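You operate a simulated robot arm through the tools that you are given. There is no shell and no other tool.

The job below is to be done with a simulated robot arm. You get a single attempt, and the scene is never put back.

TASK
Mount the blue top injector from the long yellow rack in the green tester.
Fine: clamp it, braided hose on its steel stub, clear hose on its brass stub, black plug in, hood closed.

It is judged by the outcome, as a careful person would: the job done as asked, and still so three seconds after it is handed in. It fails if anything else is knocked over, pushed out of place, dropped, spilled or broken.

THE ROBOT
A 7-joint arm with a two-finger parallel gripper, fixed in place. Base frame: the origin is at the foot of the arm, x ahead of it, y to its left, z up; the work surface is at about z = 0.9. Units: m, rad, N and s.
Its first joint turns from -2.897 to 2.897 rad. Payload 4.4 kg.
The tool frame sits at the grasp point between the pads (the TCP): z along the fingers, y along the line on which they close. The tips reach 0.023 m beyond it. The gripper opens to 0.094 m. The fingers are 0.038 m wide and 0.01 m thick; the gripper's body (0.054 by 0.096 m) begins 0.039 m behind the TCP.
Orientation is that of the tool frame in the base frame, as [roll, pitch, yaw] about the fixed x, y, z axes, in that order (R = Rz(yaw) Ry(pitch) Rx(roll)). With the fingers straight down and closing along the base's y, the tool's x points along the base's -x, its y along +y and its z along -z.

THE INTERFACE
- The arm moves only by the tool play_rows. Its argument "motion" is a list of rows, each a list of 2 entries, a list of its own where there are three numbers: the shift along the tool's x, y, z in m, then the turn, a rotation vector about the tool's x, y, z in rad. In form: [[[dx, dy, dz], [ax, ay, az]], ...]. A call has 1 to 20 rows; each row is the pose to reach, as a shift and turn from the pose commanded when the call began, along the tool's axes at that moment. "jaw" is the finger opening in m, from 0 to 0.094, set as the call begins (left out, the last holds). A row lasts 0.2 s, in which the tool goes at most 0.05 m and 0.15 rad; a call with a longer step from one row to the next is refused whole, and so is a gripper value outside its range. A pose out of reach is approached as far as the arm can. The call stops where the force on the tool passes 90 N (or 10 N more than at its start, if that is more) or the arm is blocked; 0.2 s more then pass. The fingers move at their own pace (about 0.108 m/s each) and stop on an object; they squeeze with about 40 N. The grip force told is the motor's: it shows also when the fingers shut on nothing. Time passes only in rows, and 0.2 s behind the last, so rows that repeat a pose let the fingers close. The reply holds the time, the measured pose of the TCP, the force on the tool along the base axes, the opening and the grip force, in the units named above and with some noise, with the torque about the TCP (base axes, N m) and any sound that the robot's microphone picked up.
- Cameras (640 x 400 px; columns grow to the right, rows downward): "scene" is fixed at [0.2202, 0.6521, 1.7113]; the picture's right is [-0.66, -0.75, 0.00], its down [-0.55, 0.48, -0.68] and it looks along [0.51, -0.45, -0.73] (base axes); focal length 319 px, centre (320, 200). "wrist" rides on the gripper at [0.086, 0.016, -0.074] in the tool frame; the picture's right is [-0.18, 0.98, 0.00], its down [-0.58, -0.11, -0.81] and it looks along [-0.79, -0.15, 0.59] (tool axes); focal length 243 px, centre (320, 200). There is no depth. A picture from a camera that has moved, and an enlarged one, comes with that camera's place and axes in the base frame and with its lens.
- camera(camera): a new picture of that camera. The clock stands still meanwhile.
- enlarge(camera, box): a new picture of the part [left, top, right, bottom] of that camera's present view, enlarged. The clock stands still meanwhile.
- sign_off(): hands the job in; it is judged then, once.

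Nothing tells you positions but the pictures and the camera data. Unless the task says otherwise, let go and move clear before handing in.

The tools are called after "Request:" as name(argument=value, ...) on one line, values as JSON. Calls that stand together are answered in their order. play_rows: Moves the arm, as the interface text tells. Its arguments: {"type":"object","properties":{"motion":{"type":"array","items":{"type":"array"}},"jaw":{"type":"number"}},"required":["motion"]} The other tools are called the same way: camera (camera) takes a picture; enlarge (camera, box) takes an enlarged picture of a part of a camera's view; sign_off () hands the job in.

At the start:

```text
time: 0.0
tcp_pos: [0.5485, -0.0467, 1.3101]
tool_rot: [3.14, -0.002, 3.141]
contact_force: [-0.7, -0.2, -0.2]
moment: [-0.02, -0.01, 0.0]
finger_gap: 0.0942
finger_force: 0.0
```

scene: 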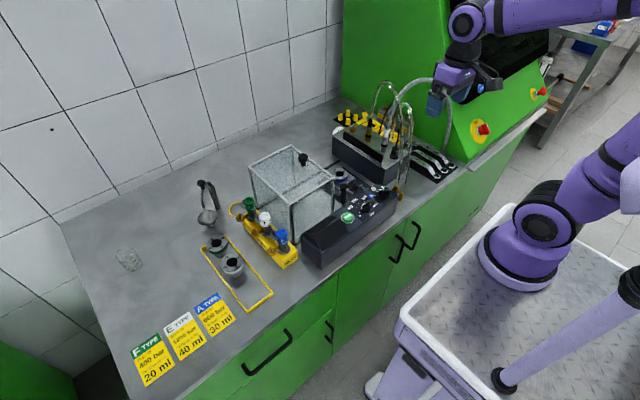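
wrist: 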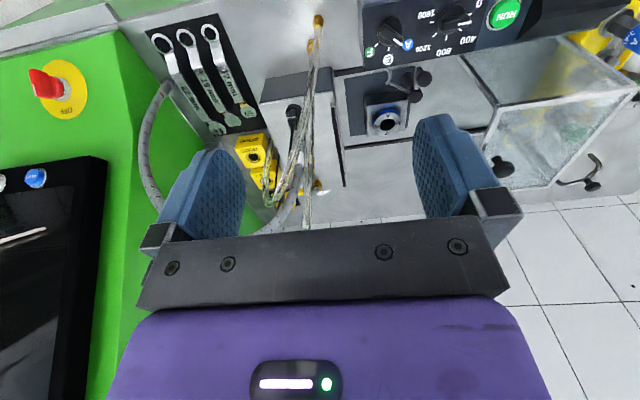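

I see a bench with a yellow rack holding injectors with green, white and blue tops, a dark tester with a clear hood, and a hose rack. I'll enlarge parts of the view before moving.

Request:
enlarge(camera="scene", box=[180, 130, 420, 280])

Request:
enlarge(camera="scene", box=[300, 60, 480, 200])

Request:
enlarge(camera="scene", box=[220, 180, 320, 280])

Request:
enlarge(camera="wrist", box=[100, 0, 640, 240])

```text
2.67 times, centred on (300, 205) of scene
camera zoom: at [0.2202, 0.6521, 1.7113], right [-0.66, -0.75, 0.0], down [-0.55, 0.48, -0.68], along [0.51, -0.45, -0.73], focal length 852 px, centre (373, 187)
```

zoom: 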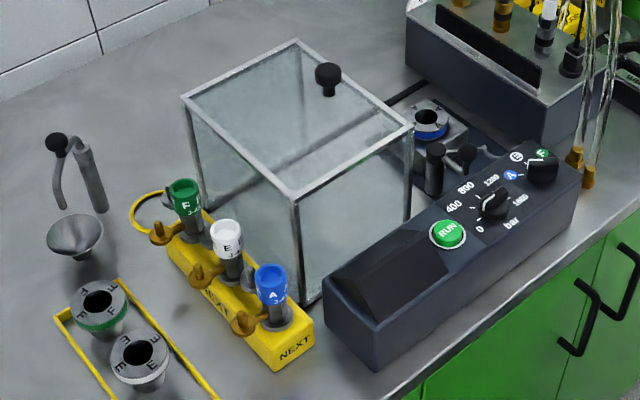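

```text
2.86 times, centred on (390, 130) of scene
camera zoom: at [0.2202, 0.6521, 1.7113], right [-0.66, -0.75, 0.0], down [-0.55, 0.48, -0.68], along [0.51, -0.45, -0.73], focal length 913 px, centre (120, 400)
```

zoom: 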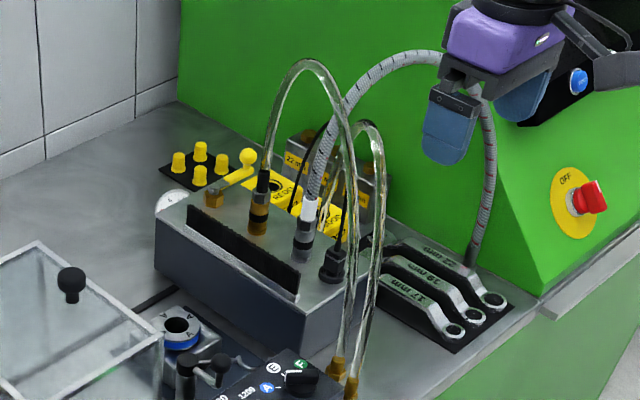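

```text
4.00 times, centred on (270, 230) of scene
camera zoom: at [0.2202, 0.6521, 1.7113], right [-0.66, -0.75, 0.0], down [-0.55, 0.48, -0.68], along [0.51, -0.45, -0.73], focal length 1278 px, centre (520, 80)
```

zoom: 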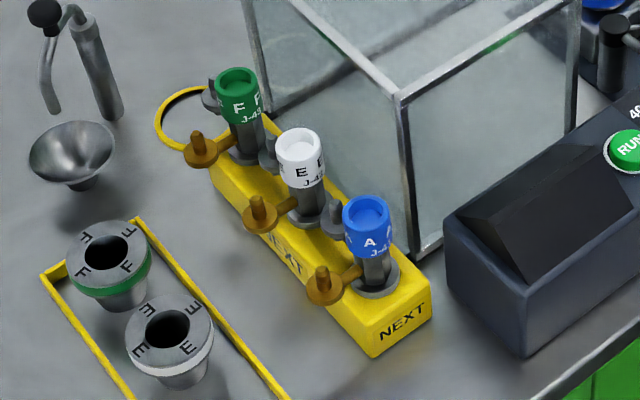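

```text
1.19 times, centred on (370, 120) of wrist
camera zoom: at [0.4621, -0.0321, 1.385], right [0.18, 0.98, 0.0], down [0.58, -0.11, 0.81], along [0.79, -0.15, -0.59], focal length 288 px, centre (261, 295)
```

zoom: 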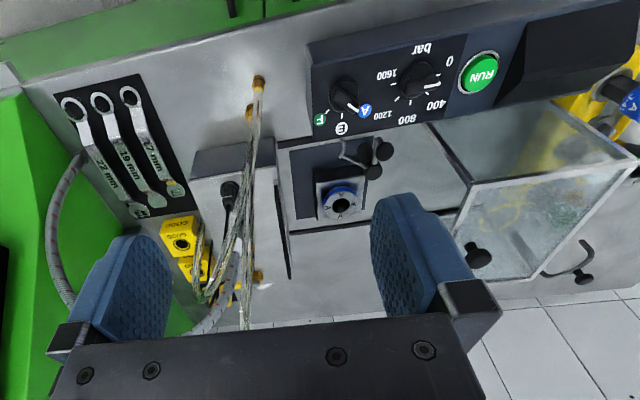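

The tester seat with its blue adapter looks to be near (0.79, 0.05) and the blue injector near (0.69, 0.38). The hood is on the +y side of the seat. I'll move the wrist camera over for closer views.

Request:
play_rows(motion=[[[0, 0.04, 0.0], [0, 0, 0]], [[0, 0.08, 0.02], [0, 0, 0]], [[0, 0.12, 0.04], [0, 0, 0]], [[0, 0.15, 0.07], [0, 0, 0]], [[0, 0.15, 0.11], [0, 0, 0]]], jaw=0.094)

Request:
camera(camera="wrist")

Request:
camera(camera="scene")

```text
time: 1.2
tcp_pos: [0.548, 0.104, 1.2]
tool_rot: [-3.141, 0.003, -3.141]
contact_force: [-1.3, 0.1, -0.5]
moment: [-0.01, -0.02, 0.01]
finger_gap: 0.0939
finger_force: 0.1
```

```text
taken
camera wrist: at [0.4615, 0.1192, 1.2749], right [0.18, 0.98, 0.0], down [0.58, -0.11, 0.81], along [0.79, -0.15, -0.59], focal length 243 px, centre (320, 200)
```

wrist: 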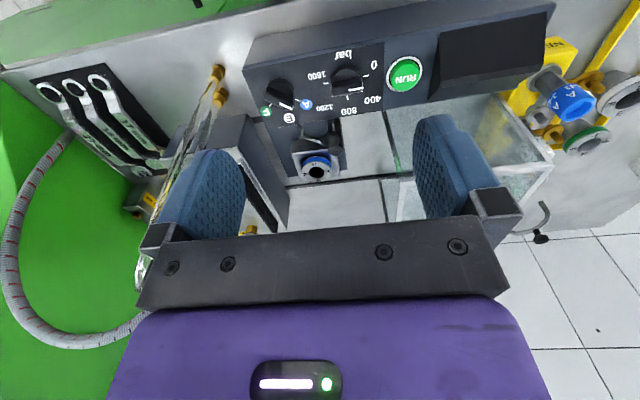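

```text
taken
```

scene: 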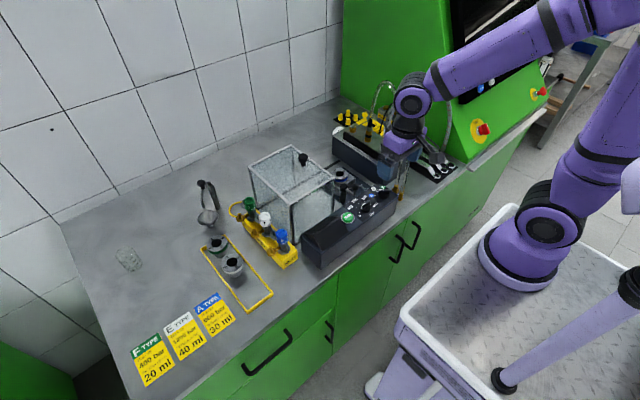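

Request:
enlarge(camera="wrist", box=[240, 40, 440, 220])

Request:
enlarge(camera="wrist", box=[440, 20, 640, 260])

Request:
enlarge(camera="scene", box=[310, 90, 430, 220])

Request:
enlarge(camera="scene", box=[240, 135, 350, 255])

Request:
enlarge(camera="scene", box=[120, 280, 250, 390])

```text
2.22 times, centred on (340, 130) of wrist
camera zoom: at [0.4615, 0.1192, 1.2749], right [0.18, 0.98, 0.0], down [0.58, -0.11, 0.81], along [0.79, -0.15, -0.59], focal length 539 px, centre (276, 356)
```

zoom: 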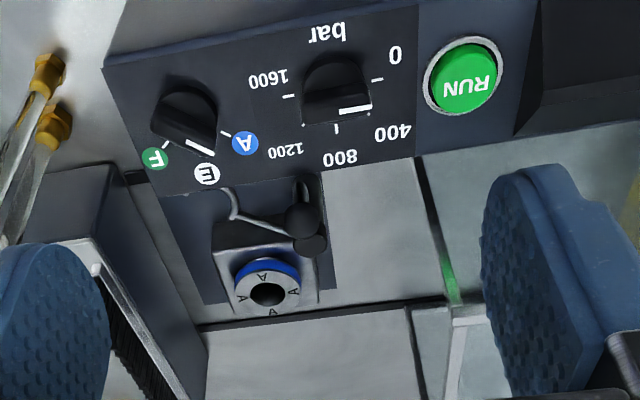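

```text
1.67 times, centred on (540, 140) of wrist
camera zoom: at [0.4615, 0.1192, 1.2749], right [0.18, 0.98, 0.0], down [0.58, -0.11, 0.81], along [0.79, -0.15, -0.59], focal length 404 px, centre (-47, 300)
```

zoom: 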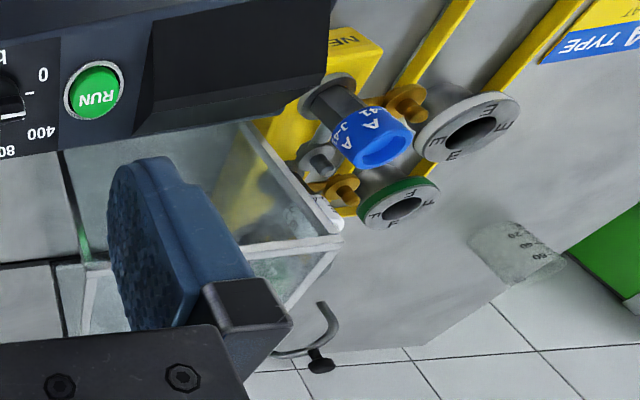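

```text
3.08 times, centred on (370, 155) of scene
camera zoom: at [0.2202, 0.6521, 1.7113], right [-0.66, -0.75, 0.0], down [-0.55, 0.48, -0.68], along [0.51, -0.45, -0.73], focal length 983 px, centre (166, 338)
```

zoom: 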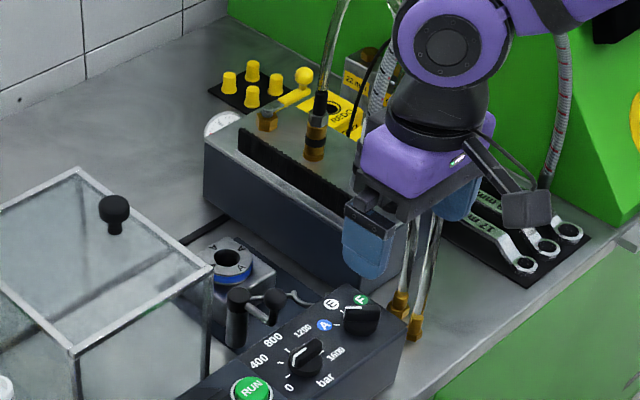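

```text
3.33 times, centred on (295, 195) of scene
camera zoom: at [0.2202, 0.6521, 1.7113], right [-0.66, -0.75, 0.0], down [-0.55, 0.48, -0.68], along [0.51, -0.45, -0.73], focal length 1065 px, centre (403, 217)
```

zoom: 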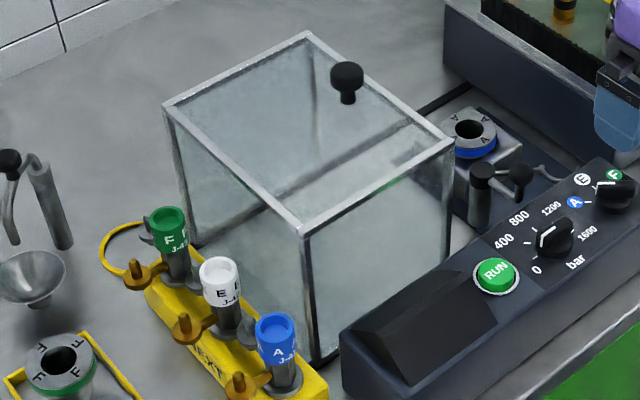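

```text
3.64 times, centred on (185, 335) of scene
camera zoom: at [0.2202, 0.6521, 1.7113], right [-0.66, -0.75, 0.0], down [-0.55, 0.48, -0.68], along [0.51, -0.45, -0.73], focal length 1162 px, centre (811, -291)
```

zoom: 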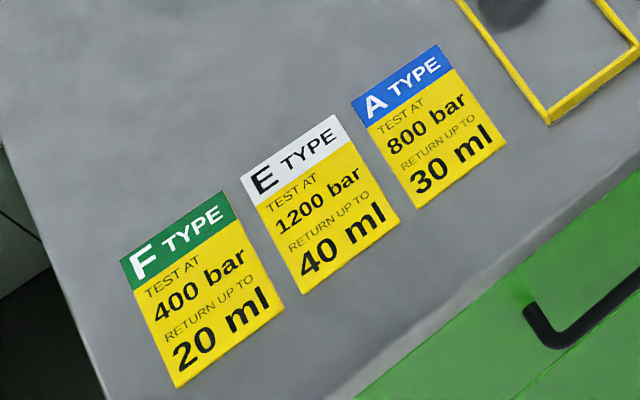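

Next I'll look closely at the injector rack.

Request:
play_rows(motion=[[[0, 0.05, 0], [0, 0, 0]], [[0, 0.1, 0], [0, 0, 0]], [[0, 0.15, 0], [0, 0, 0]], [[0, 0.2, 0], [0, 0, 0]], [[-0.02, 0.24, 0.0], [0, 0, 0]], [[-0.02, 0.27, 0.03], [0, 0, 0]], [[-0.02, 0.27, 0.05], [0, 0, 0]]])

Request:
camera(camera="wrist")

Request:
enlarge(camera="wrist", box=[200, 0, 440, 150])

Request:
enlarge(camera="scene", box=[310, 90, 430, 220])

```text
time: 2.8
tcp_pos: [0.5688, 0.3738, 1.1495]
tool_rot: [-3.14, 0.001, 3.14]
contact_force: [-0.3, -0.4, 0.5]
moment: [0.01, 0.0, -0.01]
finger_gap: 0.094
finger_force: 0.1
```

```text
taken
camera wrist: at [0.4826, 0.3885, 1.2248], right [0.18, 0.98, 0.0], down [0.58, -0.11, 0.81], along [0.79, -0.15, -0.59], focal length 243 px, centre (320, 200)
```

wrist: 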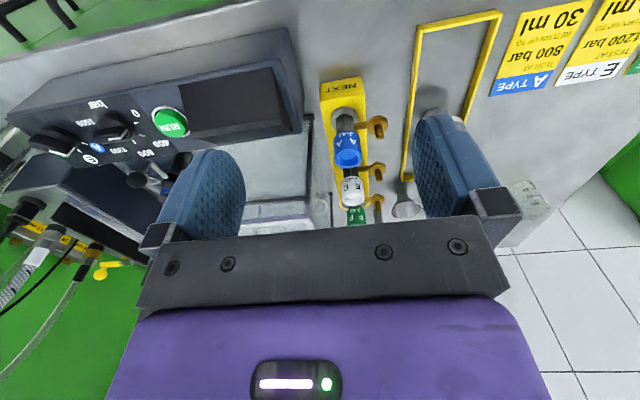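

```text
2.67 times, centred on (320, 75) of wrist
camera zoom: at [0.4826, 0.3885, 1.2248], right [0.18, 0.98, 0.0], down [0.58, -0.11, 0.81], along [0.79, -0.15, -0.59], focal length 647 px, centre (320, 533)
```

zoom: 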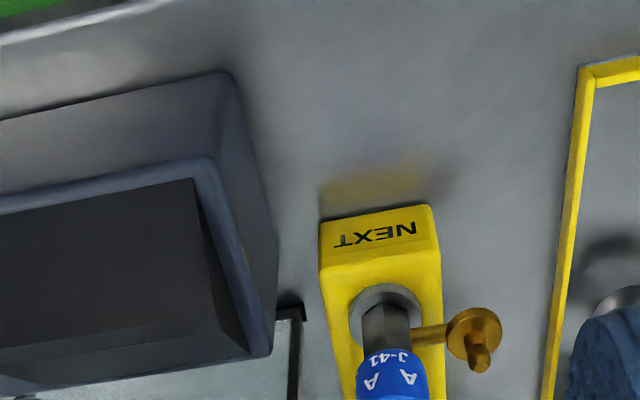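

```text
3.08 times, centred on (370, 155) of scene
camera zoom: at [0.2202, 0.6521, 1.7113], right [-0.66, -0.75, 0.0], down [-0.55, 0.48, -0.68], along [0.51, -0.45, -0.73], focal length 983 px, centre (166, 338)
```

zoom: 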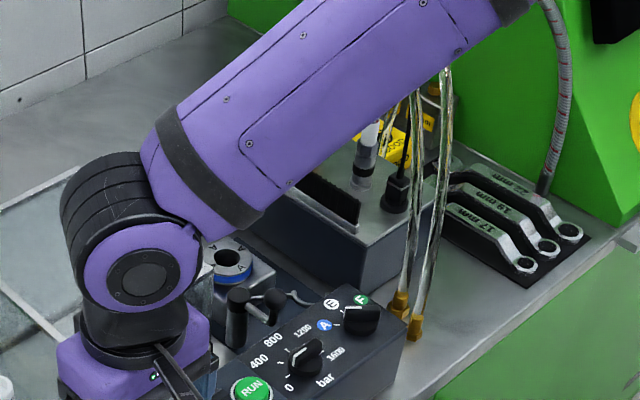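

Request:
play_rows(motion=[[[0.04, 0.0, 0], [0, 0, 0]], [[0.08, 0.0, 0.02], [0, 0, 0]], [[0.1, 0.0, 0.06], [0, 0, 0]]])

Request:
camera(camera="wrist")

Request:
enlarge(camera="wrist", box=[240, 80, 400, 220])

Request:
enlarge(camera="scene", box=[240, 190, 310, 270])

```text
time: 3.6
tcp_pos: [0.4673, 0.371, 1.0912]
tool_rot: [-3.141, -0.001, 3.14]
contact_force: [1.5, -0.6, 0.3]
moment: [0.02, -0.01, -0.04]
finger_gap: 0.0939
finger_force: 0.0
```

```text
taken
camera wrist: at [0.3821, 0.3868, 1.1657], right [0.18, 0.98, 0.0], down [0.58, -0.11, 0.81], along [0.79, -0.15, -0.59], focal length 243 px, centre (320, 200)
```

wrist: 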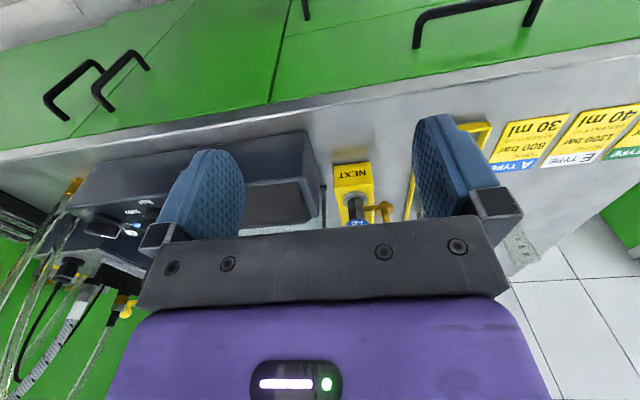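

```text
2.86 times, centred on (320, 150) of wrist
camera zoom: at [0.3821, 0.3868, 1.1657], right [0.18, 0.98, 0.0], down [0.58, -0.11, 0.81], along [0.79, -0.15, -0.59], focal length 693 px, centre (320, 343)
```

zoom: 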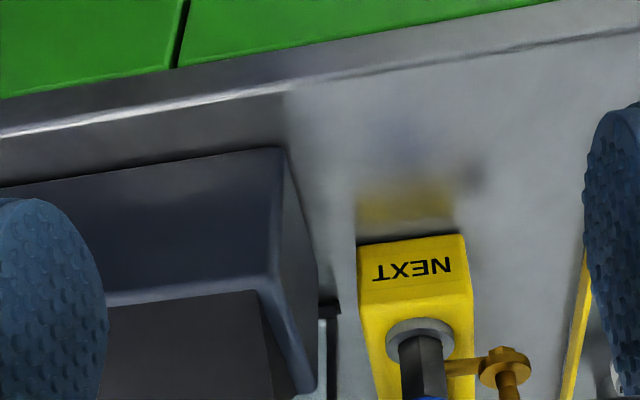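

```text
5.00 times, centred on (275, 230) of scene
camera zoom: at [0.2202, 0.6521, 1.7113], right [-0.66, -0.75, 0.0], down [-0.55, 0.48, -0.68], along [0.51, -0.45, -0.73], focal length 1597 px, centre (545, 50)
```

zoom: 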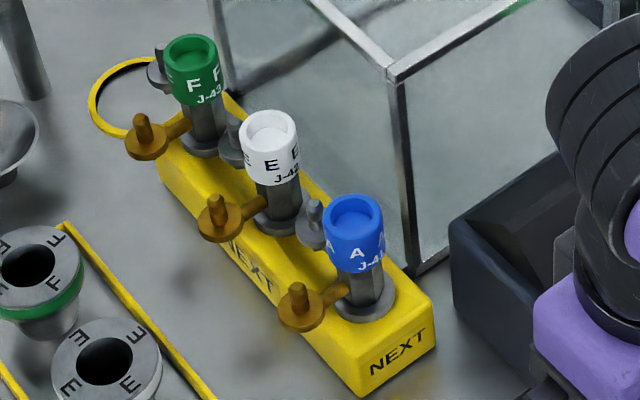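

Request:
play_rows(motion=[[[0, 0.0, -0.05], [0, 0, 0]], [[0, -0.03, -0.09], [0, 0, 0]], [[-0.03, -0.07, -0.1], [0, 0, 0]], [[-0.06, -0.11, -0.1], [0, 0, 0]], [[-0.09, -0.15, -0.1], [0, 0, 0]], [[-0.12, -0.19, -0.1], [0, 0, 0]], [[-0.15, -0.23, -0.1], [0, 0, 0]], [[-0.17, -0.27, -0.09], [0, 0, 0]], [[-0.17, -0.29, -0.06], [0, 0, 0]]])

Request:
camera(camera="wrist")

Request:
enlarge(camera="wrist", box=[230, 60, 430, 220])

```text
refused: row 3 steps farther than a row can; nothing moved
```

```text
taken
camera wrist: at [0.3821, 0.3868, 1.1657], right [0.18, 0.98, 0.0], down [0.58, -0.11, 0.81], along [0.79, -0.15, -0.59], focal length 243 px, centre (320, 200)
```

wrist: 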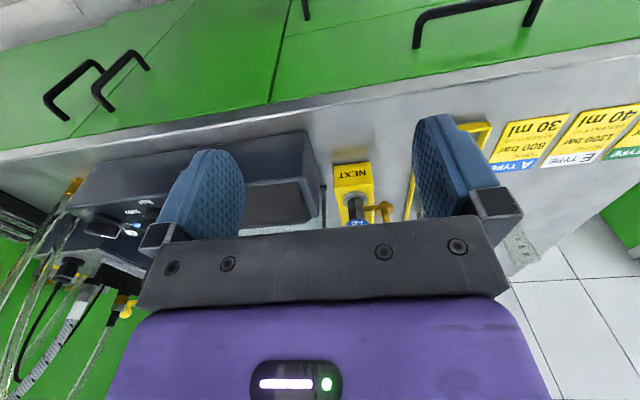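

```text
2.50 times, centred on (330, 140) of wrist
camera zoom: at [0.3821, 0.3868, 1.1657], right [0.18, 0.98, 0.0], down [0.58, -0.11, 0.81], along [0.79, -0.15, -0.59], focal length 606 px, centre (295, 350)
```

zoom: 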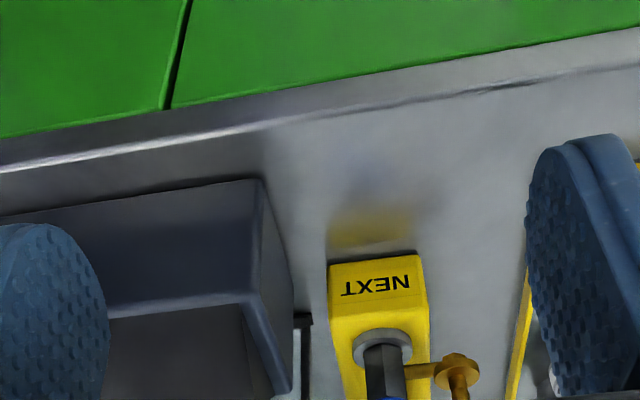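

One row stepped too far, so the call was refused and nothing moved. I'll resend it with smaller steps to view the seat.

Request:
play_rows(motion=[[[0, 0.0, -0.045], [0, 0, 0]], [[0, -0.02, -0.085], [0, 0, 0]], [[-0.03, -0.055, -0.09], [0, 0, 0]], [[-0.06, -0.09, -0.09], [0, 0, 0]], [[-0.09, -0.125, -0.09], [0, 0, 0]], [[-0.12, -0.16, -0.09], [0, 0, 0]], [[-0.15, -0.195, -0.09], [0, 0, 0]], [[-0.17, -0.235, -0.09], [0, 0, 0]], [[-0.17, -0.28, -0.08], [0, 0, 0]], [[-0.17, -0.29, -0.06], [0, 0, 0]]])

Request:
camera(camera="wrist")

Request:
enlarge(camera="wrist", box=[230, 60, 430, 220])

```text
time: 5.8
tcp_pos: [0.6391, 0.0821, 1.1497]
tool_rot: [-3.141, -0.001, -3.14]
contact_force: [-0.2, 0.3, -0.1]
moment: [0.01, -0.02, -0.01]
finger_gap: 0.0941
finger_force: 0.1
```

```text
taken
camera wrist: at [0.5522, 0.097, 1.2247], right [0.18, 0.98, 0.0], down [0.58, -0.11, 0.81], along [0.79, -0.15, -0.59], focal length 243 px, centre (320, 200)
```

wrist: 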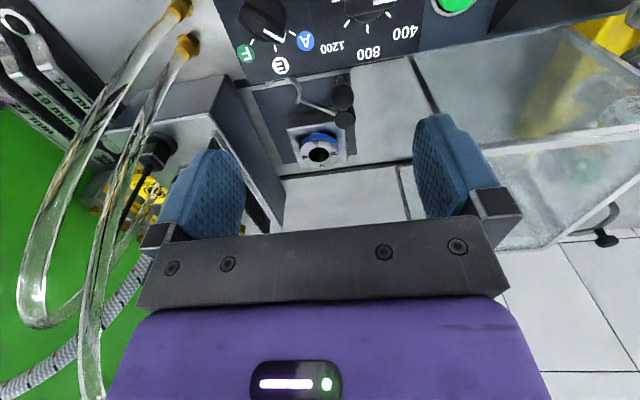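

```text
2.50 times, centred on (330, 140) of wrist
camera zoom: at [0.5522, 0.097, 1.2247], right [0.18, 0.98, 0.0], down [0.58, -0.11, 0.81], along [0.79, -0.15, -0.59], focal length 606 px, centre (295, 350)
```

zoom: 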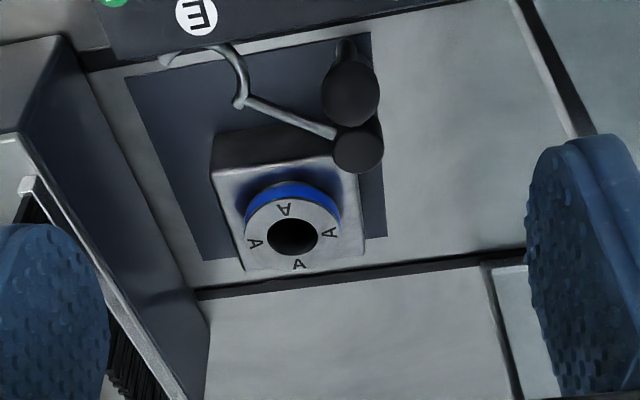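

Request:
play_rows(motion=[[[0, -0.02, 0.04], [0, 0, 0]], [[-0.0, -0.02, 0.08], [0, 0, 0]], [[0.02, -0.02, 0.1], [0, 0, 0]]])

Request:
camera(camera="wrist")

Request:
enlarge(camera="wrist", box=[220, 20, 420, 220])

Request:
enlarge(camera="scene", box=[320, 155, 370, 205])

```text
time: 6.6
tcp_pos: [0.6188, 0.0629, 1.0493]
tool_rot: [-3.141, 0.004, 3.14]
contact_force: [-0.2, 0.3, 0.1]
moment: [-0.01, -0.01, -0.03]
finger_gap: 0.0938
finger_force: 0.0
```

```text
taken
camera wrist: at [0.5323, 0.078, 1.1243], right [0.18, 0.98, 0.0], down [0.58, -0.11, 0.81], along [0.79, -0.15, -0.59], focal length 243 px, centre (320, 200)
```

wrist: 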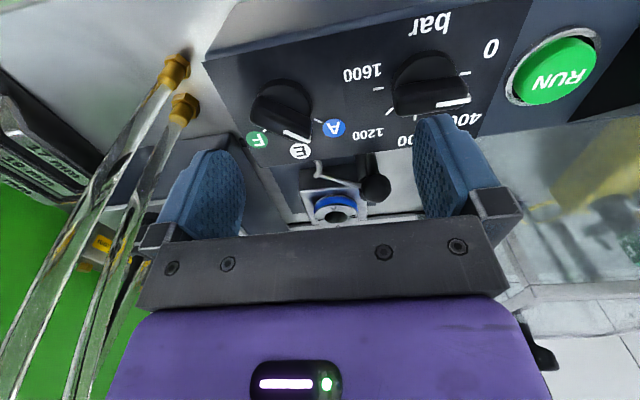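

```text
2.00 times, centred on (320, 120) of wrist
camera zoom: at [0.5323, 0.078, 1.1243], right [0.18, 0.98, 0.0], down [0.58, -0.11, 0.81], along [0.79, -0.15, -0.59], focal length 485 px, centre (320, 360)
```

zoom: 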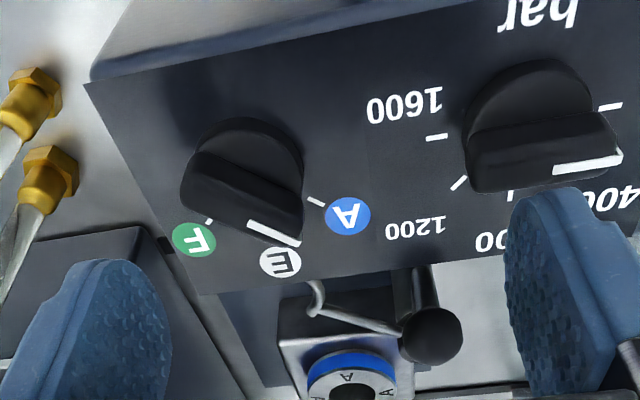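

```text
8.00 times, centred on (345, 180) of scene
camera zoom: at [0.2202, 0.6521, 1.7113], right [-0.66, -0.75, 0.0], down [-0.55, 0.48, -0.68], along [0.51, -0.45, -0.73], focal length 2556 px, centre (120, 360)
```

zoom: 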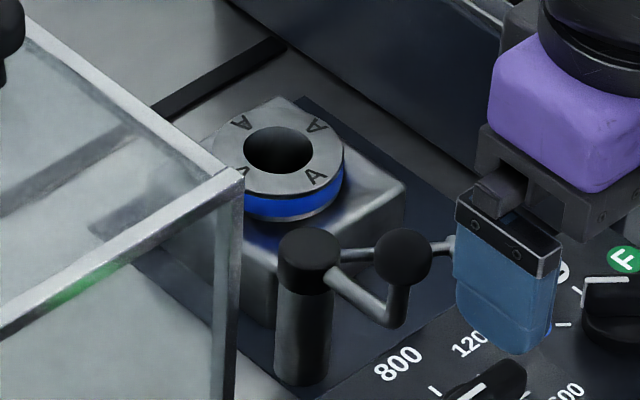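

The clamp looks like a swing arm on a post at about (0.737, 0.093), with a ball crank handle and a C-shaped fork. Next I'll turn the wrist so its camera looks toward the hose block.

Request:
play_rows(motion=[[[0, 0, -0.04], [0, 0, 0.0]], [[0, 0, -0.08], [0, 0, 0.14]], [[-0.02, 0, -0.09], [0, 0, 0.28]], [[-0.04, -0.0, -0.09], [0, 0, 0.42]], [[-0.06, -0.0, -0.09], [0, 0, 0.56]], [[-0.08, -0.0, -0.09], [0, 0, 0.7]], [[-0.1, -0.01, -0.09], [0, 0, 0.84]], [[-0.12, -0.02, -0.09], [0, 0, 0.98]], [[-0.14, -0.03, -0.09], [0, 0, 1.12]], [[-0.16, -0.03, -0.09], [0, 0, 1.26]], [[-0.17, -0.03, -0.09], [0, 0, 1.38]]])

Request:
camera(camera="wrist")

Request:
enlarge(camera="wrist", box=[220, 20, 420, 220])

Request:
camera(camera="scene")

```text
time: 9.0
tcp_pos: [0.789, 0.0317, 1.1406]
tool_rot: [3.14, 0.0, 1.759]
contact_force: [-0.3, -0.3, 0.1]
moment: [0.01, 0.0, 0.02]
finger_gap: 0.094
finger_force: 0.0
```

```text
taken
camera wrist: at [0.7884, 0.1192, 1.2147], right [1.0, 0.0, 0.0], down [0.0, -0.59, 0.81], along [0.0, -0.81, -0.59], focal length 243 px, centre (320, 200)
```

wrist: 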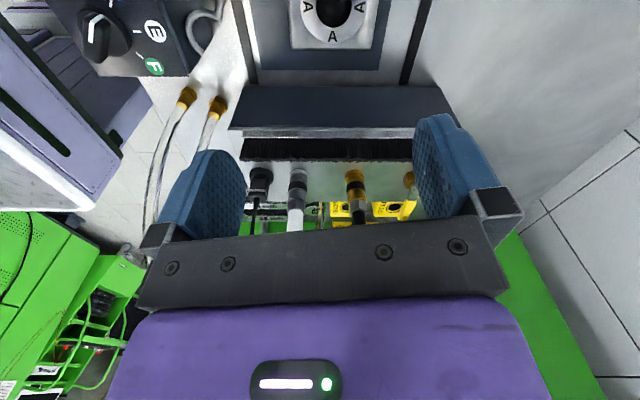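

```text
2.00 times, centred on (320, 120) of wrist
camera zoom: at [0.7884, 0.1192, 1.2147], right [1.0, 0.0, 0.0], down [0.0, -0.59, 0.81], along [0.0, -0.81, -0.59], focal length 485 px, centre (320, 360)
```

zoom: 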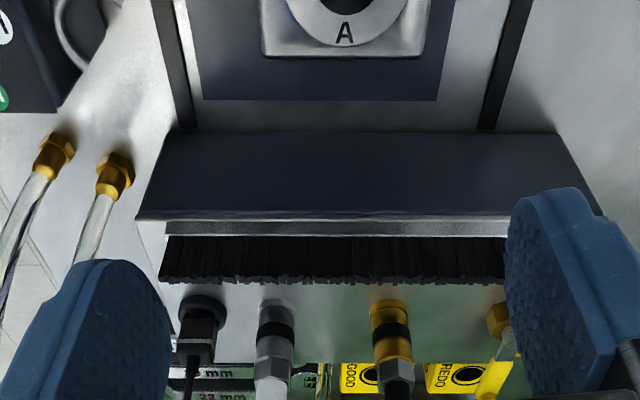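

```text
taken
```

scene: 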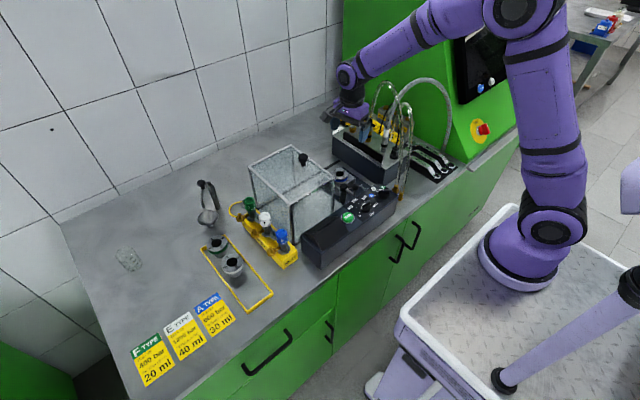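

Request:
play_rows(motion=[[[0, 0, -0.05], [0, 0, 0.0]], [[0, 0, -0.1], [0, 0, 0.0]], [[0, 0, -0.11], [0, 0, 0.0]]])

Request:
camera(camera="wrist")

Request:
enlarge(camera="wrist", box=[220, 60, 420, 220])

Request:
enlarge(camera="scene", box=[320, 70, 440, 170])

```text
time: 9.8
tcp_pos: [0.7885, 0.0333, 1.25]
tool_rot: [-3.141, -0.001, 1.761]
contact_force: [0.1, -0.4, 0.1]
moment: [0.0, 0.02, 0.0]
finger_gap: 0.0939
finger_force: 0.0
```

```text
taken
camera wrist: at [0.7891, 0.1205, 1.3248], right [1.0, 0.01, 0.0], down [0.0, -0.59, 0.81], along [0.0, -0.81, -0.59], focal length 243 px, centre (320, 200)
```

wrist: 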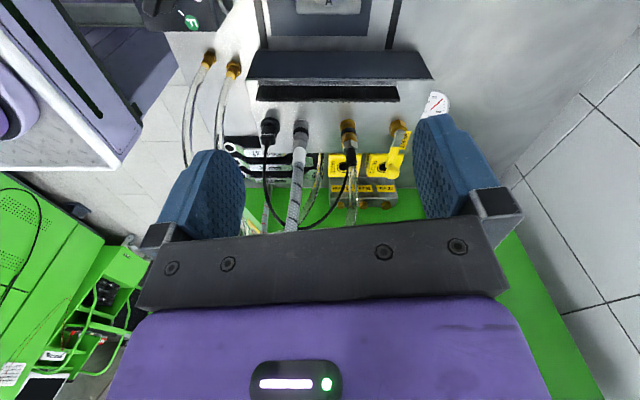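

```text
2.50 times, centred on (320, 140) of wrist
camera zoom: at [0.7891, 0.1205, 1.3248], right [1.0, 0.01, 0.0], down [0.0, -0.59, 0.81], along [0.0, -0.81, -0.59], focal length 606 px, centre (320, 350)
```

zoom: 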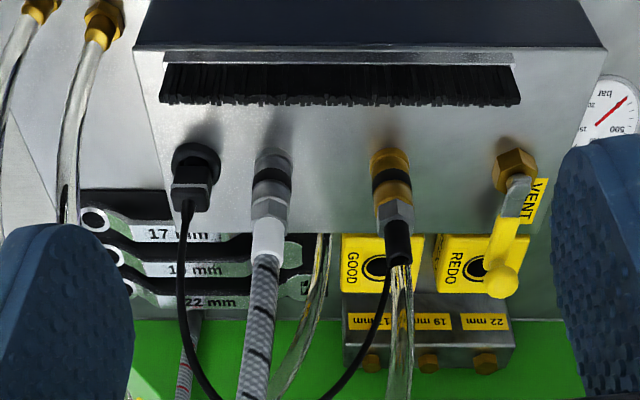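

```text
4.00 times, centred on (380, 120) of scene
camera zoom: at [0.2202, 0.6521, 1.7113], right [-0.66, -0.75, 0.0], down [-0.55, 0.48, -0.68], along [0.51, -0.45, -0.73], focal length 1278 px, centre (80, 520)
```

zoom: 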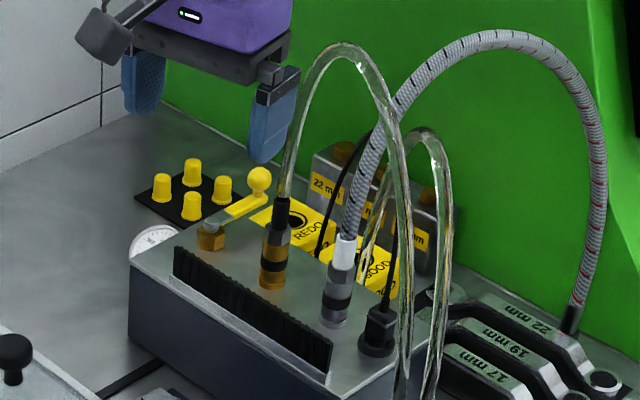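

There is a pressure gauge and a VENT valve on the block, so I'll check them before planning the hoses.

Request:
enlarge(camera="wrist", box=[380, 70, 460, 150])

Request:
enlarge(camera="scene", box=[325, 110, 375, 150])

Request:
enlarge(camera="scene", box=[370, 110, 420, 150])

```text
5.00 times, centred on (420, 110) of wrist
camera zoom: at [0.7891, 0.1205, 1.3248], right [1.0, 0.01, 0.0], down [0.0, -0.59, 0.81], along [0.0, -0.81, -0.59], focal length 1213 px, centre (-180, 650)
```

zoom: 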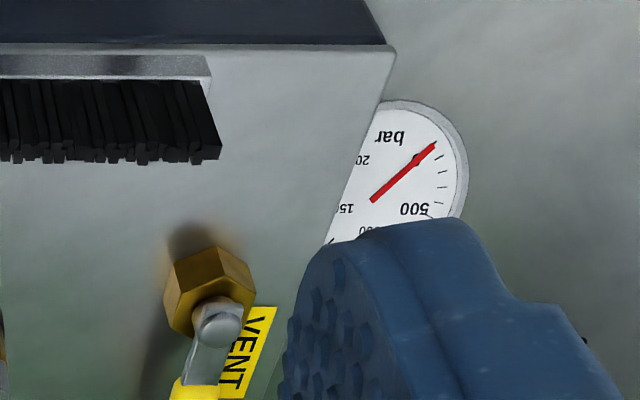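

```text
10.00 times, centred on (350, 130) of scene
camera zoom: at [0.2202, 0.6521, 1.7113], right [-0.66, -0.75, 0.0], down [-0.55, 0.48, -0.68], along [0.51, -0.45, -0.73], focal length 3194 px, centre (20, 900)
```

zoom: 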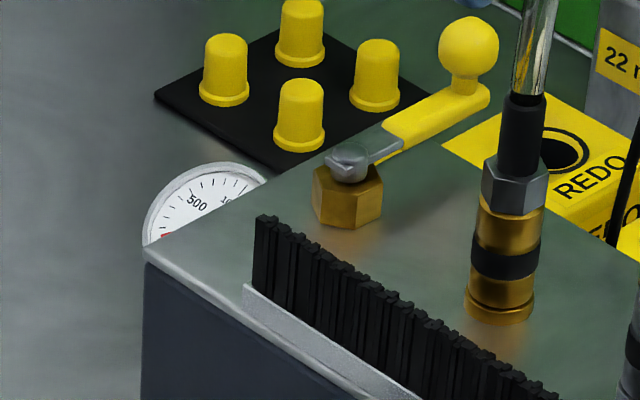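

```text
10.00 times, centred on (395, 130) of scene
camera zoom: at [0.2202, 0.6521, 1.7113], right [-0.66, -0.75, 0.0], down [-0.55, 0.48, -0.68], along [0.51, -0.45, -0.73], focal length 3194 px, centre (-430, 900)
```

zoom: 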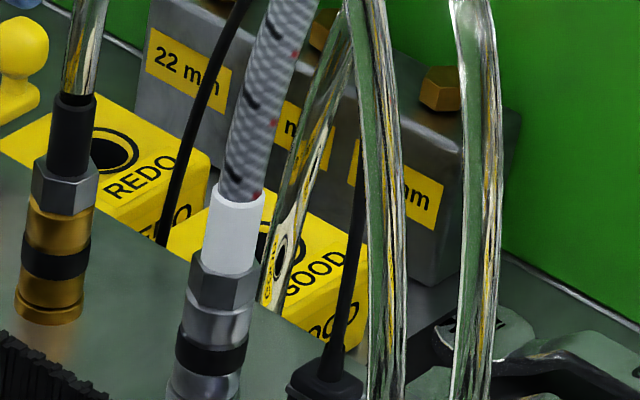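

The gauge reads 0, so the lines aren't pressurised. The parked connectors sit on the block top (z about 0.995, y about -0.126): plug at x about 0.71, steel at 0.757, brass at 0.834. Now I'll get a low-angle look at the blue injector.

Request:
play_rows(motion=[[[0.035, -0.015, 0], [0, 0, -0.125]], [[0.071, -0.031, 0], [0, 0, -0.25]], [[0.106, -0.046, 0], [0, 0, -0.376]], [[0.141, -0.062, 0], [0, 0, -0.502]], [[0.177, -0.077, 0], [0, 0, -0.627]], [[0.212, -0.093, 0], [0, 0, -0.753]], [[0.248, -0.108, 0], [0, 0, -0.878]], [[0.283, -0.124, 0], [0, 0, -1.004]], [[0.318, -0.139, 0], [0, 0, -1.13]], [[0.354, -0.155, 0], [0, 0, -1.255]], [[0.389, -0.17, 0], [0, 0, -1.381]]])

Request:
play_rows(motion=[[[0, 0, 0.04], [0, 0.14, 0]], [[0, 0, 0.08], [0, 0.28, 0]], [[0, 0, 0.12], [0, 0.42, 0]], [[0, 0, 0.15], [0, 0.56, 0]], [[0, 0, 0.16], [0, 0.7, 0]], [[0, 0, 0.16], [0, 0.785, 0]]])

Request:
camera(camera="wrist")

```text
time: 12.2
tcp_pos: [0.5468, 0.3824, 1.2498]
tool_rot: [-3.141, -0.001, -3.141]
contact_force: [-0.2, -0.4, 0.6]
moment: [0.03, -0.02, 0.0]
finger_gap: 0.094
finger_force: 0.1
```

```text
time: 13.6
tcp_pos: [0.5469, 0.3824, 1.0897]
tool_rot: [3.139, -0.787, -3.14]
contact_force: [-1.0, -0.1, 0.8]
moment: [0.01, -0.07, -0.02]
finger_gap: 0.0941
finger_force: 0.0
```

```text
taken
camera wrist: at [0.5393, 0.3976, 1.2042], right [0.13, 0.98, -0.13], down [0.98, -0.11, 0.16], along [0.14, -0.15, -0.98], focal length 243 px, centre (320, 200)
```

wrist: 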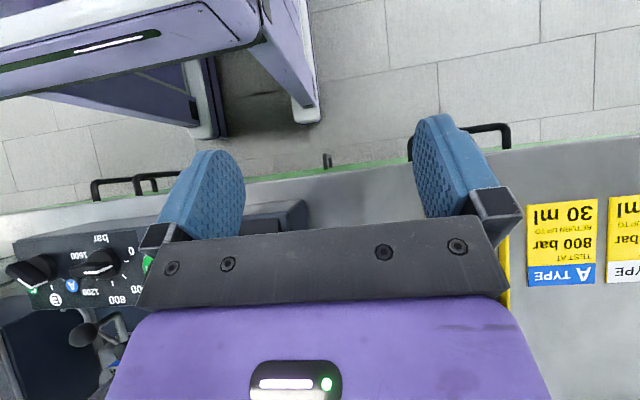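

Request:
play_rows(motion=[[[0, 0, 0], [0, -0.145, 0]], [[0, 0, 0], [0, -0.29, 0]], [[0, 0, 0], [0, -0.435, 0]], [[0, 0, 0], [0, -0.58, 0]], [[0, 0, 0], [0, -0.725, 0]], [[0, 0, 0], [0, -0.87, 0]], [[0, 0, 0], [0, -1.015, 0]], [[0, 0, 0], [0, -1.16, 0]], [[0, 0, 0], [0, -1.305, 0]], [[0, 0, 0], [0, -1.45, 0]], [[0, 0, 0], [0, -1.57, 0]]])

Request:
camera(camera="wrist")

Request:
enlarge(camera="wrist", box=[240, 0, 440, 180])

```text
time: 16.2
tcp_pos: [0.6333, 0.3111, 1.1005]
tool_rot: [3.109, 0.785, 2.913]
contact_force: [1.5, 0.3, -0.7]
moment: [-0.01, 0.0, -0.08]
finger_gap: 0.0937
finger_force: 0.0
stopped in row 11: the arm was blocked; the commanded pose is now the measured one
```

```text
taken
camera wrist: at [0.5265, 0.3487, 1.0924], right [0.33, 0.93, 0.15], down [-0.18, -0.1, 0.98], along [0.93, -0.35, 0.14], focal length 243 px, centre (320, 200)
```

wrist: 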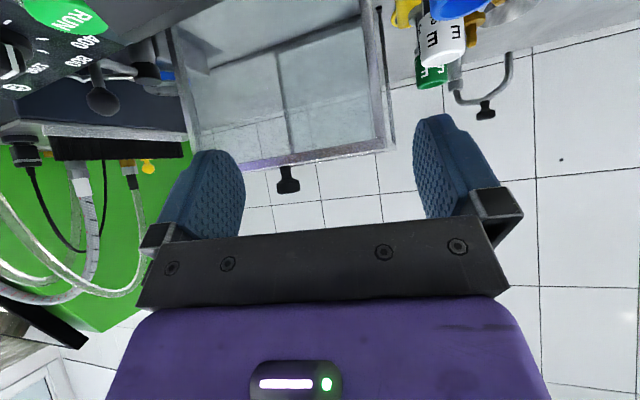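

```text
2.22 times, centred on (340, 90) of wrist
camera zoom: at [0.5265, 0.3487, 1.0924], right [0.33, 0.93, 0.15], down [-0.18, -0.1, 0.98], along [0.93, -0.35, 0.14], focal length 539 px, centre (276, 444)
```

zoom: 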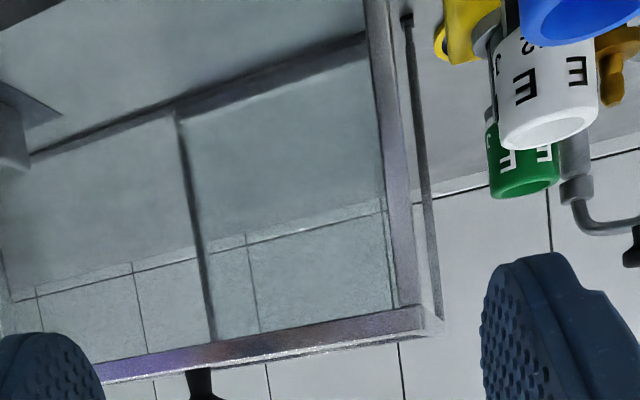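

That low tilt ran into the arm's joint limits and nothing was touched. I'll back away to a gentler tilt.

Request:
play_rows(motion=[[[0.005, 0.01, -0.035], [-0.03, 0.07, -0.03]], [[0.012, 0.025, -0.07], [-0.07, 0.17, -0.07]], [[0.02, 0.045, -0.0962], [-0.11, 0.26, -0.11]], [[0.0275, 0.0636, -0.0962], [-0.145, 0.34, -0.145]]])

Request:
camera(camera="wrist")

Request:
enlarge(camera="wrist", box=[260, 20, 400, 150])

Request:
enlarge(camera="scene", box=[230, 130, 360, 250])

```text
time: 17.2
tcp_pos: [0.5566, 0.3913, 1.1477]
tool_rot: [3.085, 0.451, 3.12]
contact_force: [-0.1, 0.2, 0.8]
moment: [0.01, -0.02, 0.02]
finger_gap: 0.0939
finger_force: 0.1
```

```text
taken
camera wrist: at [0.4482, 0.4045, 1.1778], right [0.16, 0.98, 0.13], down [0.17, -0.16, 0.97], along [0.97, -0.14, -0.19], focal length 243 px, centre (320, 200)
```

wrist: 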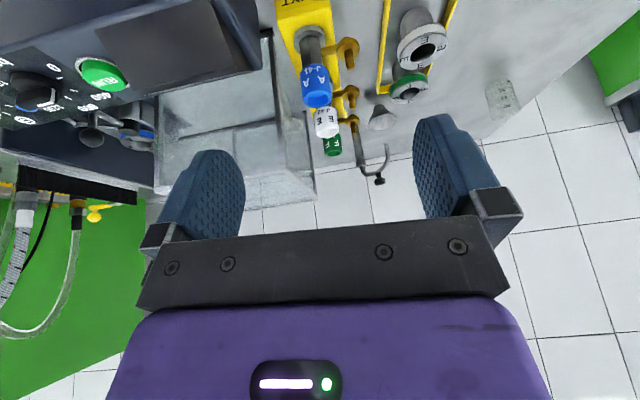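

```text
3.08 times, centred on (330, 85) of wrist
camera zoom: at [0.4482, 0.4045, 1.1778], right [0.16, 0.98, 0.13], down [0.17, -0.16, 0.97], along [0.97, -0.14, -0.19], focal length 746 px, centre (289, 554)
```

zoom: 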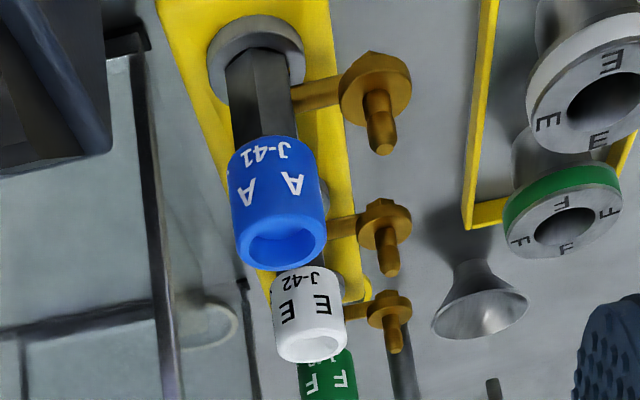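

```text
3.33 times, centred on (295, 190) of scene
camera zoom: at [0.2202, 0.6521, 1.7113], right [-0.66, -0.75, 0.0], down [-0.55, 0.48, -0.68], along [0.51, -0.45, -0.73], focal length 1065 px, centre (403, 233)
```

zoom: 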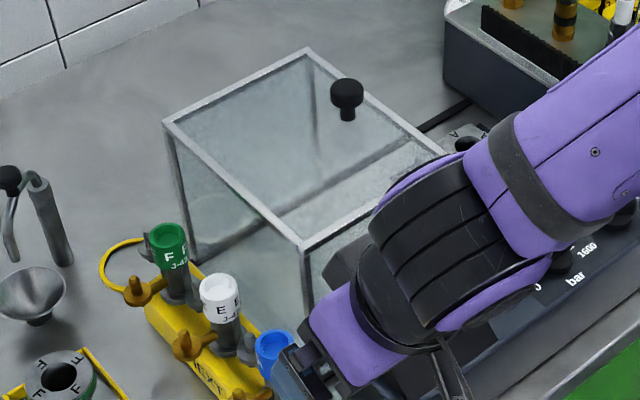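

The blue injector's axis is near (0.680, 0.384) with its cap top at about z = 1.025. Its brass stub points +y and its steel stub points +x. I'll level the tool and turn it so the fingers close along the diagonal between the stubs, above the cap.

Request:
play_rows(motion=[[[-0.02, 0.001, -0.01], [0.014, 0.113, 0]], [[-0.04, 0.001, -0.02], [0.028, 0.226, 0]], [[-0.06, 0.002, -0.03], [0.042, 0.339, 0]], [[-0.0712, 0.003, -0.0321], [0.0566, 0.451, 0]]])

Request:
play_rows(motion=[[[-0.01, 0, 0], [0, 0, 0.13]], [[-0.025, 0, 0], [0, 0, 0.26]], [[-0.04, 0, 0], [0, 0, 0.39]], [[-0.055, 0, 0], [0, 0, 0.52]], [[-0.07, -0.003, 0], [0, 0, 0.65]], [[-0.0735, -0.007, 0], [0, 0, 0.765]]])

Request:
camera(camera="wrist")

```text
time: 18.2
tcp_pos: [0.6071, 0.3926, 1.2067]
tool_rot: [-3.139, -0.001, 3.133]
contact_force: [-0.8, -0.3, -0.2]
moment: [0.01, -0.05, -0.02]
finger_gap: 0.0939
finger_force: 0.0
```

```text
time: 19.6
tcp_pos: [0.6824, 0.3819, 1.208]
tool_rot: [-3.139, 0.003, 2.363]
contact_force: [0.0, 1.0, 0.6]
moment: [0.01, -0.03, 0.01]
finger_gap: 0.0939
finger_force: 0.1
```

```text
taken
camera wrist: at [0.632, 0.4542, 1.282], right [0.82, 0.57, 0.0], down [0.34, -0.48, 0.81], along [0.46, -0.66, -0.59], focal length 243 px, centre (320, 200)
```

wrist: 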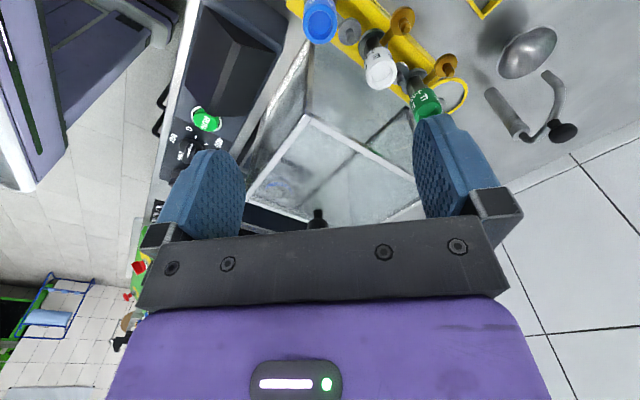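

Request:
play_rows(motion=[[[0, 0, 0.04], [0, 0, 0]], [[0, 0, 0.08], [0, 0, 0]], [[0, 0, 0.11], [0, 0, 0]]], jaw=0.06)

Request:
enlarge(camera="wrist", box=[220, 20, 420, 200])

Request:
enlarge(camera="scene", box=[240, 190, 310, 270])

```text
time: 20.4
tcp_pos: [0.6814, 0.382, 1.0981]
tool_rot: [-3.14, 0.004, 2.365]
contact_force: [-0.4, -0.9, 0.6]
moment: [-0.02, 0.01, 0.02]
finger_gap: 0.0602
finger_force: 0.1
```

```text
2.22 times, centred on (320, 110) of wrist
camera zoom: at [0.6322, 0.4541, 1.1727], right [0.82, 0.57, 0.0], down [0.34, -0.48, 0.81], along [0.46, -0.66, -0.59], focal length 539 px, centre (320, 400)
```

zoom: 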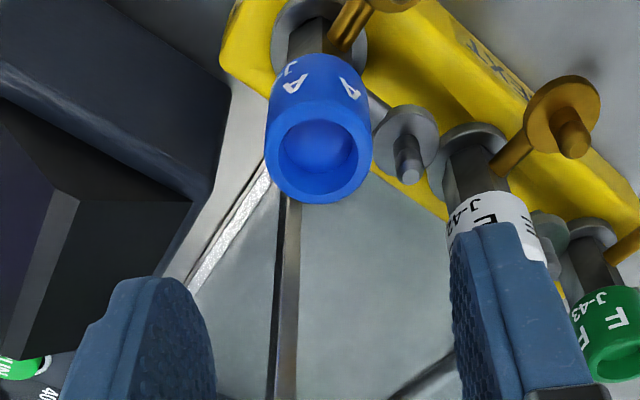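

```text
5.00 times, centred on (275, 230) of scene
camera zoom: at [0.2202, 0.6521, 1.7113], right [-0.66, -0.75, 0.0], down [-0.55, 0.48, -0.68], along [0.51, -0.45, -0.73], focal length 1597 px, centre (545, 50)
```

zoom: 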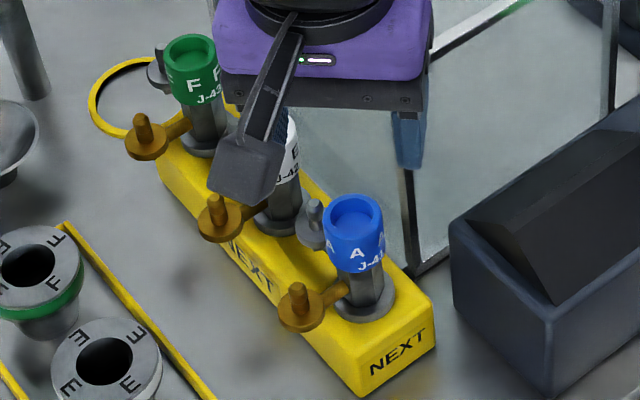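

The cap is about 5 mm off along the tool's x. I'll shift by that, descend to z about 1.018 and close.

Request:
play_rows(motion=[[[0.005, 0, 0.0], [0, 0, 0]], [[0.005, 0, 0.03], [0, 0, 0]], [[0.005, 0, 0.045], [0, 0, 0]]], jaw=0.052)

Request:
enlarge(camera="wrist", box=[220, 20, 420, 200])

Request:
enlarge(camera="scene", box=[240, 190, 310, 270])

```text
time: 21.2
tcp_pos: [0.6791, 0.3847, 1.0526]
tool_rot: [-3.139, 0.006, 2.365]
contact_force: [0.0, 1.0, 0.0]
moment: [-0.02, -0.05, 0.02]
finger_gap: 0.0519
finger_force: 0.0
```

```text
2.22 times, centred on (320, 110) of wrist
camera zoom: at [0.6284, 0.4568, 1.1268], right [0.82, 0.57, 0.0], down [0.34, -0.48, 0.81], along [0.46, -0.66, -0.59], focal length 539 px, centre (320, 400)
```

zoom: 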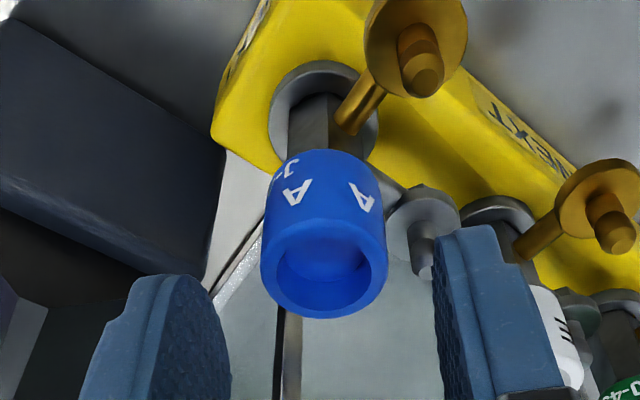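

```text
5.00 times, centred on (275, 230) of scene
camera zoom: at [0.2202, 0.6521, 1.7113], right [-0.66, -0.75, 0.0], down [-0.55, 0.48, -0.68], along [0.51, -0.45, -0.73], focal length 1597 px, centre (545, 50)
```

zoom: 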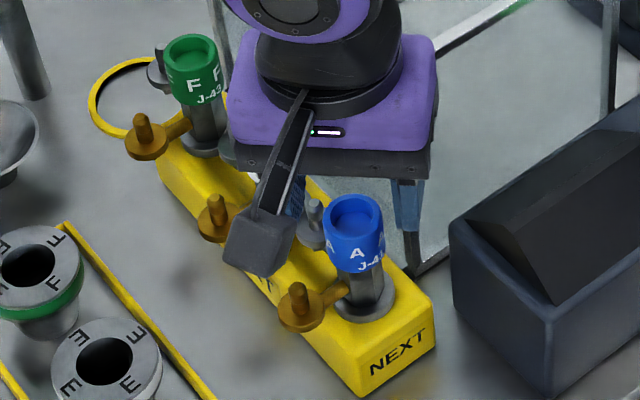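

Request:
play_rows(motion=[[[0.001, 0.001, 0.02], [0, 0, 0]], [[0.001, 0.001, 0.0355], [0, 0, 0]], [[0.001, 0.001, 0.0355], [0, 0, 0]]])

Request:
enlarge(camera="wrist", box=[220, 20, 420, 200])

```text
time: 22.0
tcp_pos: [0.6777, 0.3866, 1.0167]
tool_rot: [-3.14, 0.003, 2.366]
contact_force: [-0.4, -0.5, 0.5]
moment: [0.01, -0.03, -0.01]
finger_gap: 0.0518
finger_force: 0.0
```

```text
2.22 times, centred on (320, 110) of wrist
camera zoom: at [0.6286, 0.4585, 1.0909], right [0.82, 0.57, 0.0], down [0.34, -0.48, 0.81], along [0.46, -0.66, -0.59], focal length 539 px, centre (320, 400)
```

zoom: 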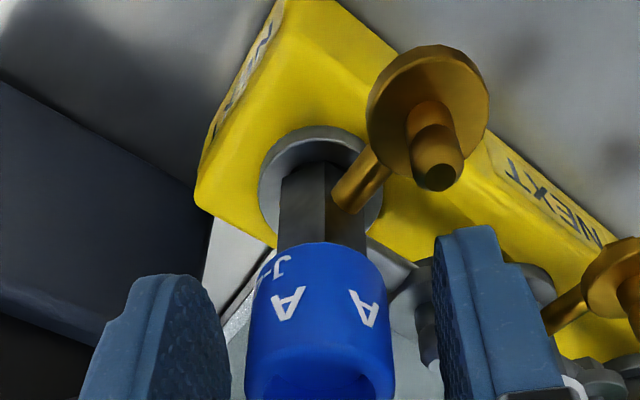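

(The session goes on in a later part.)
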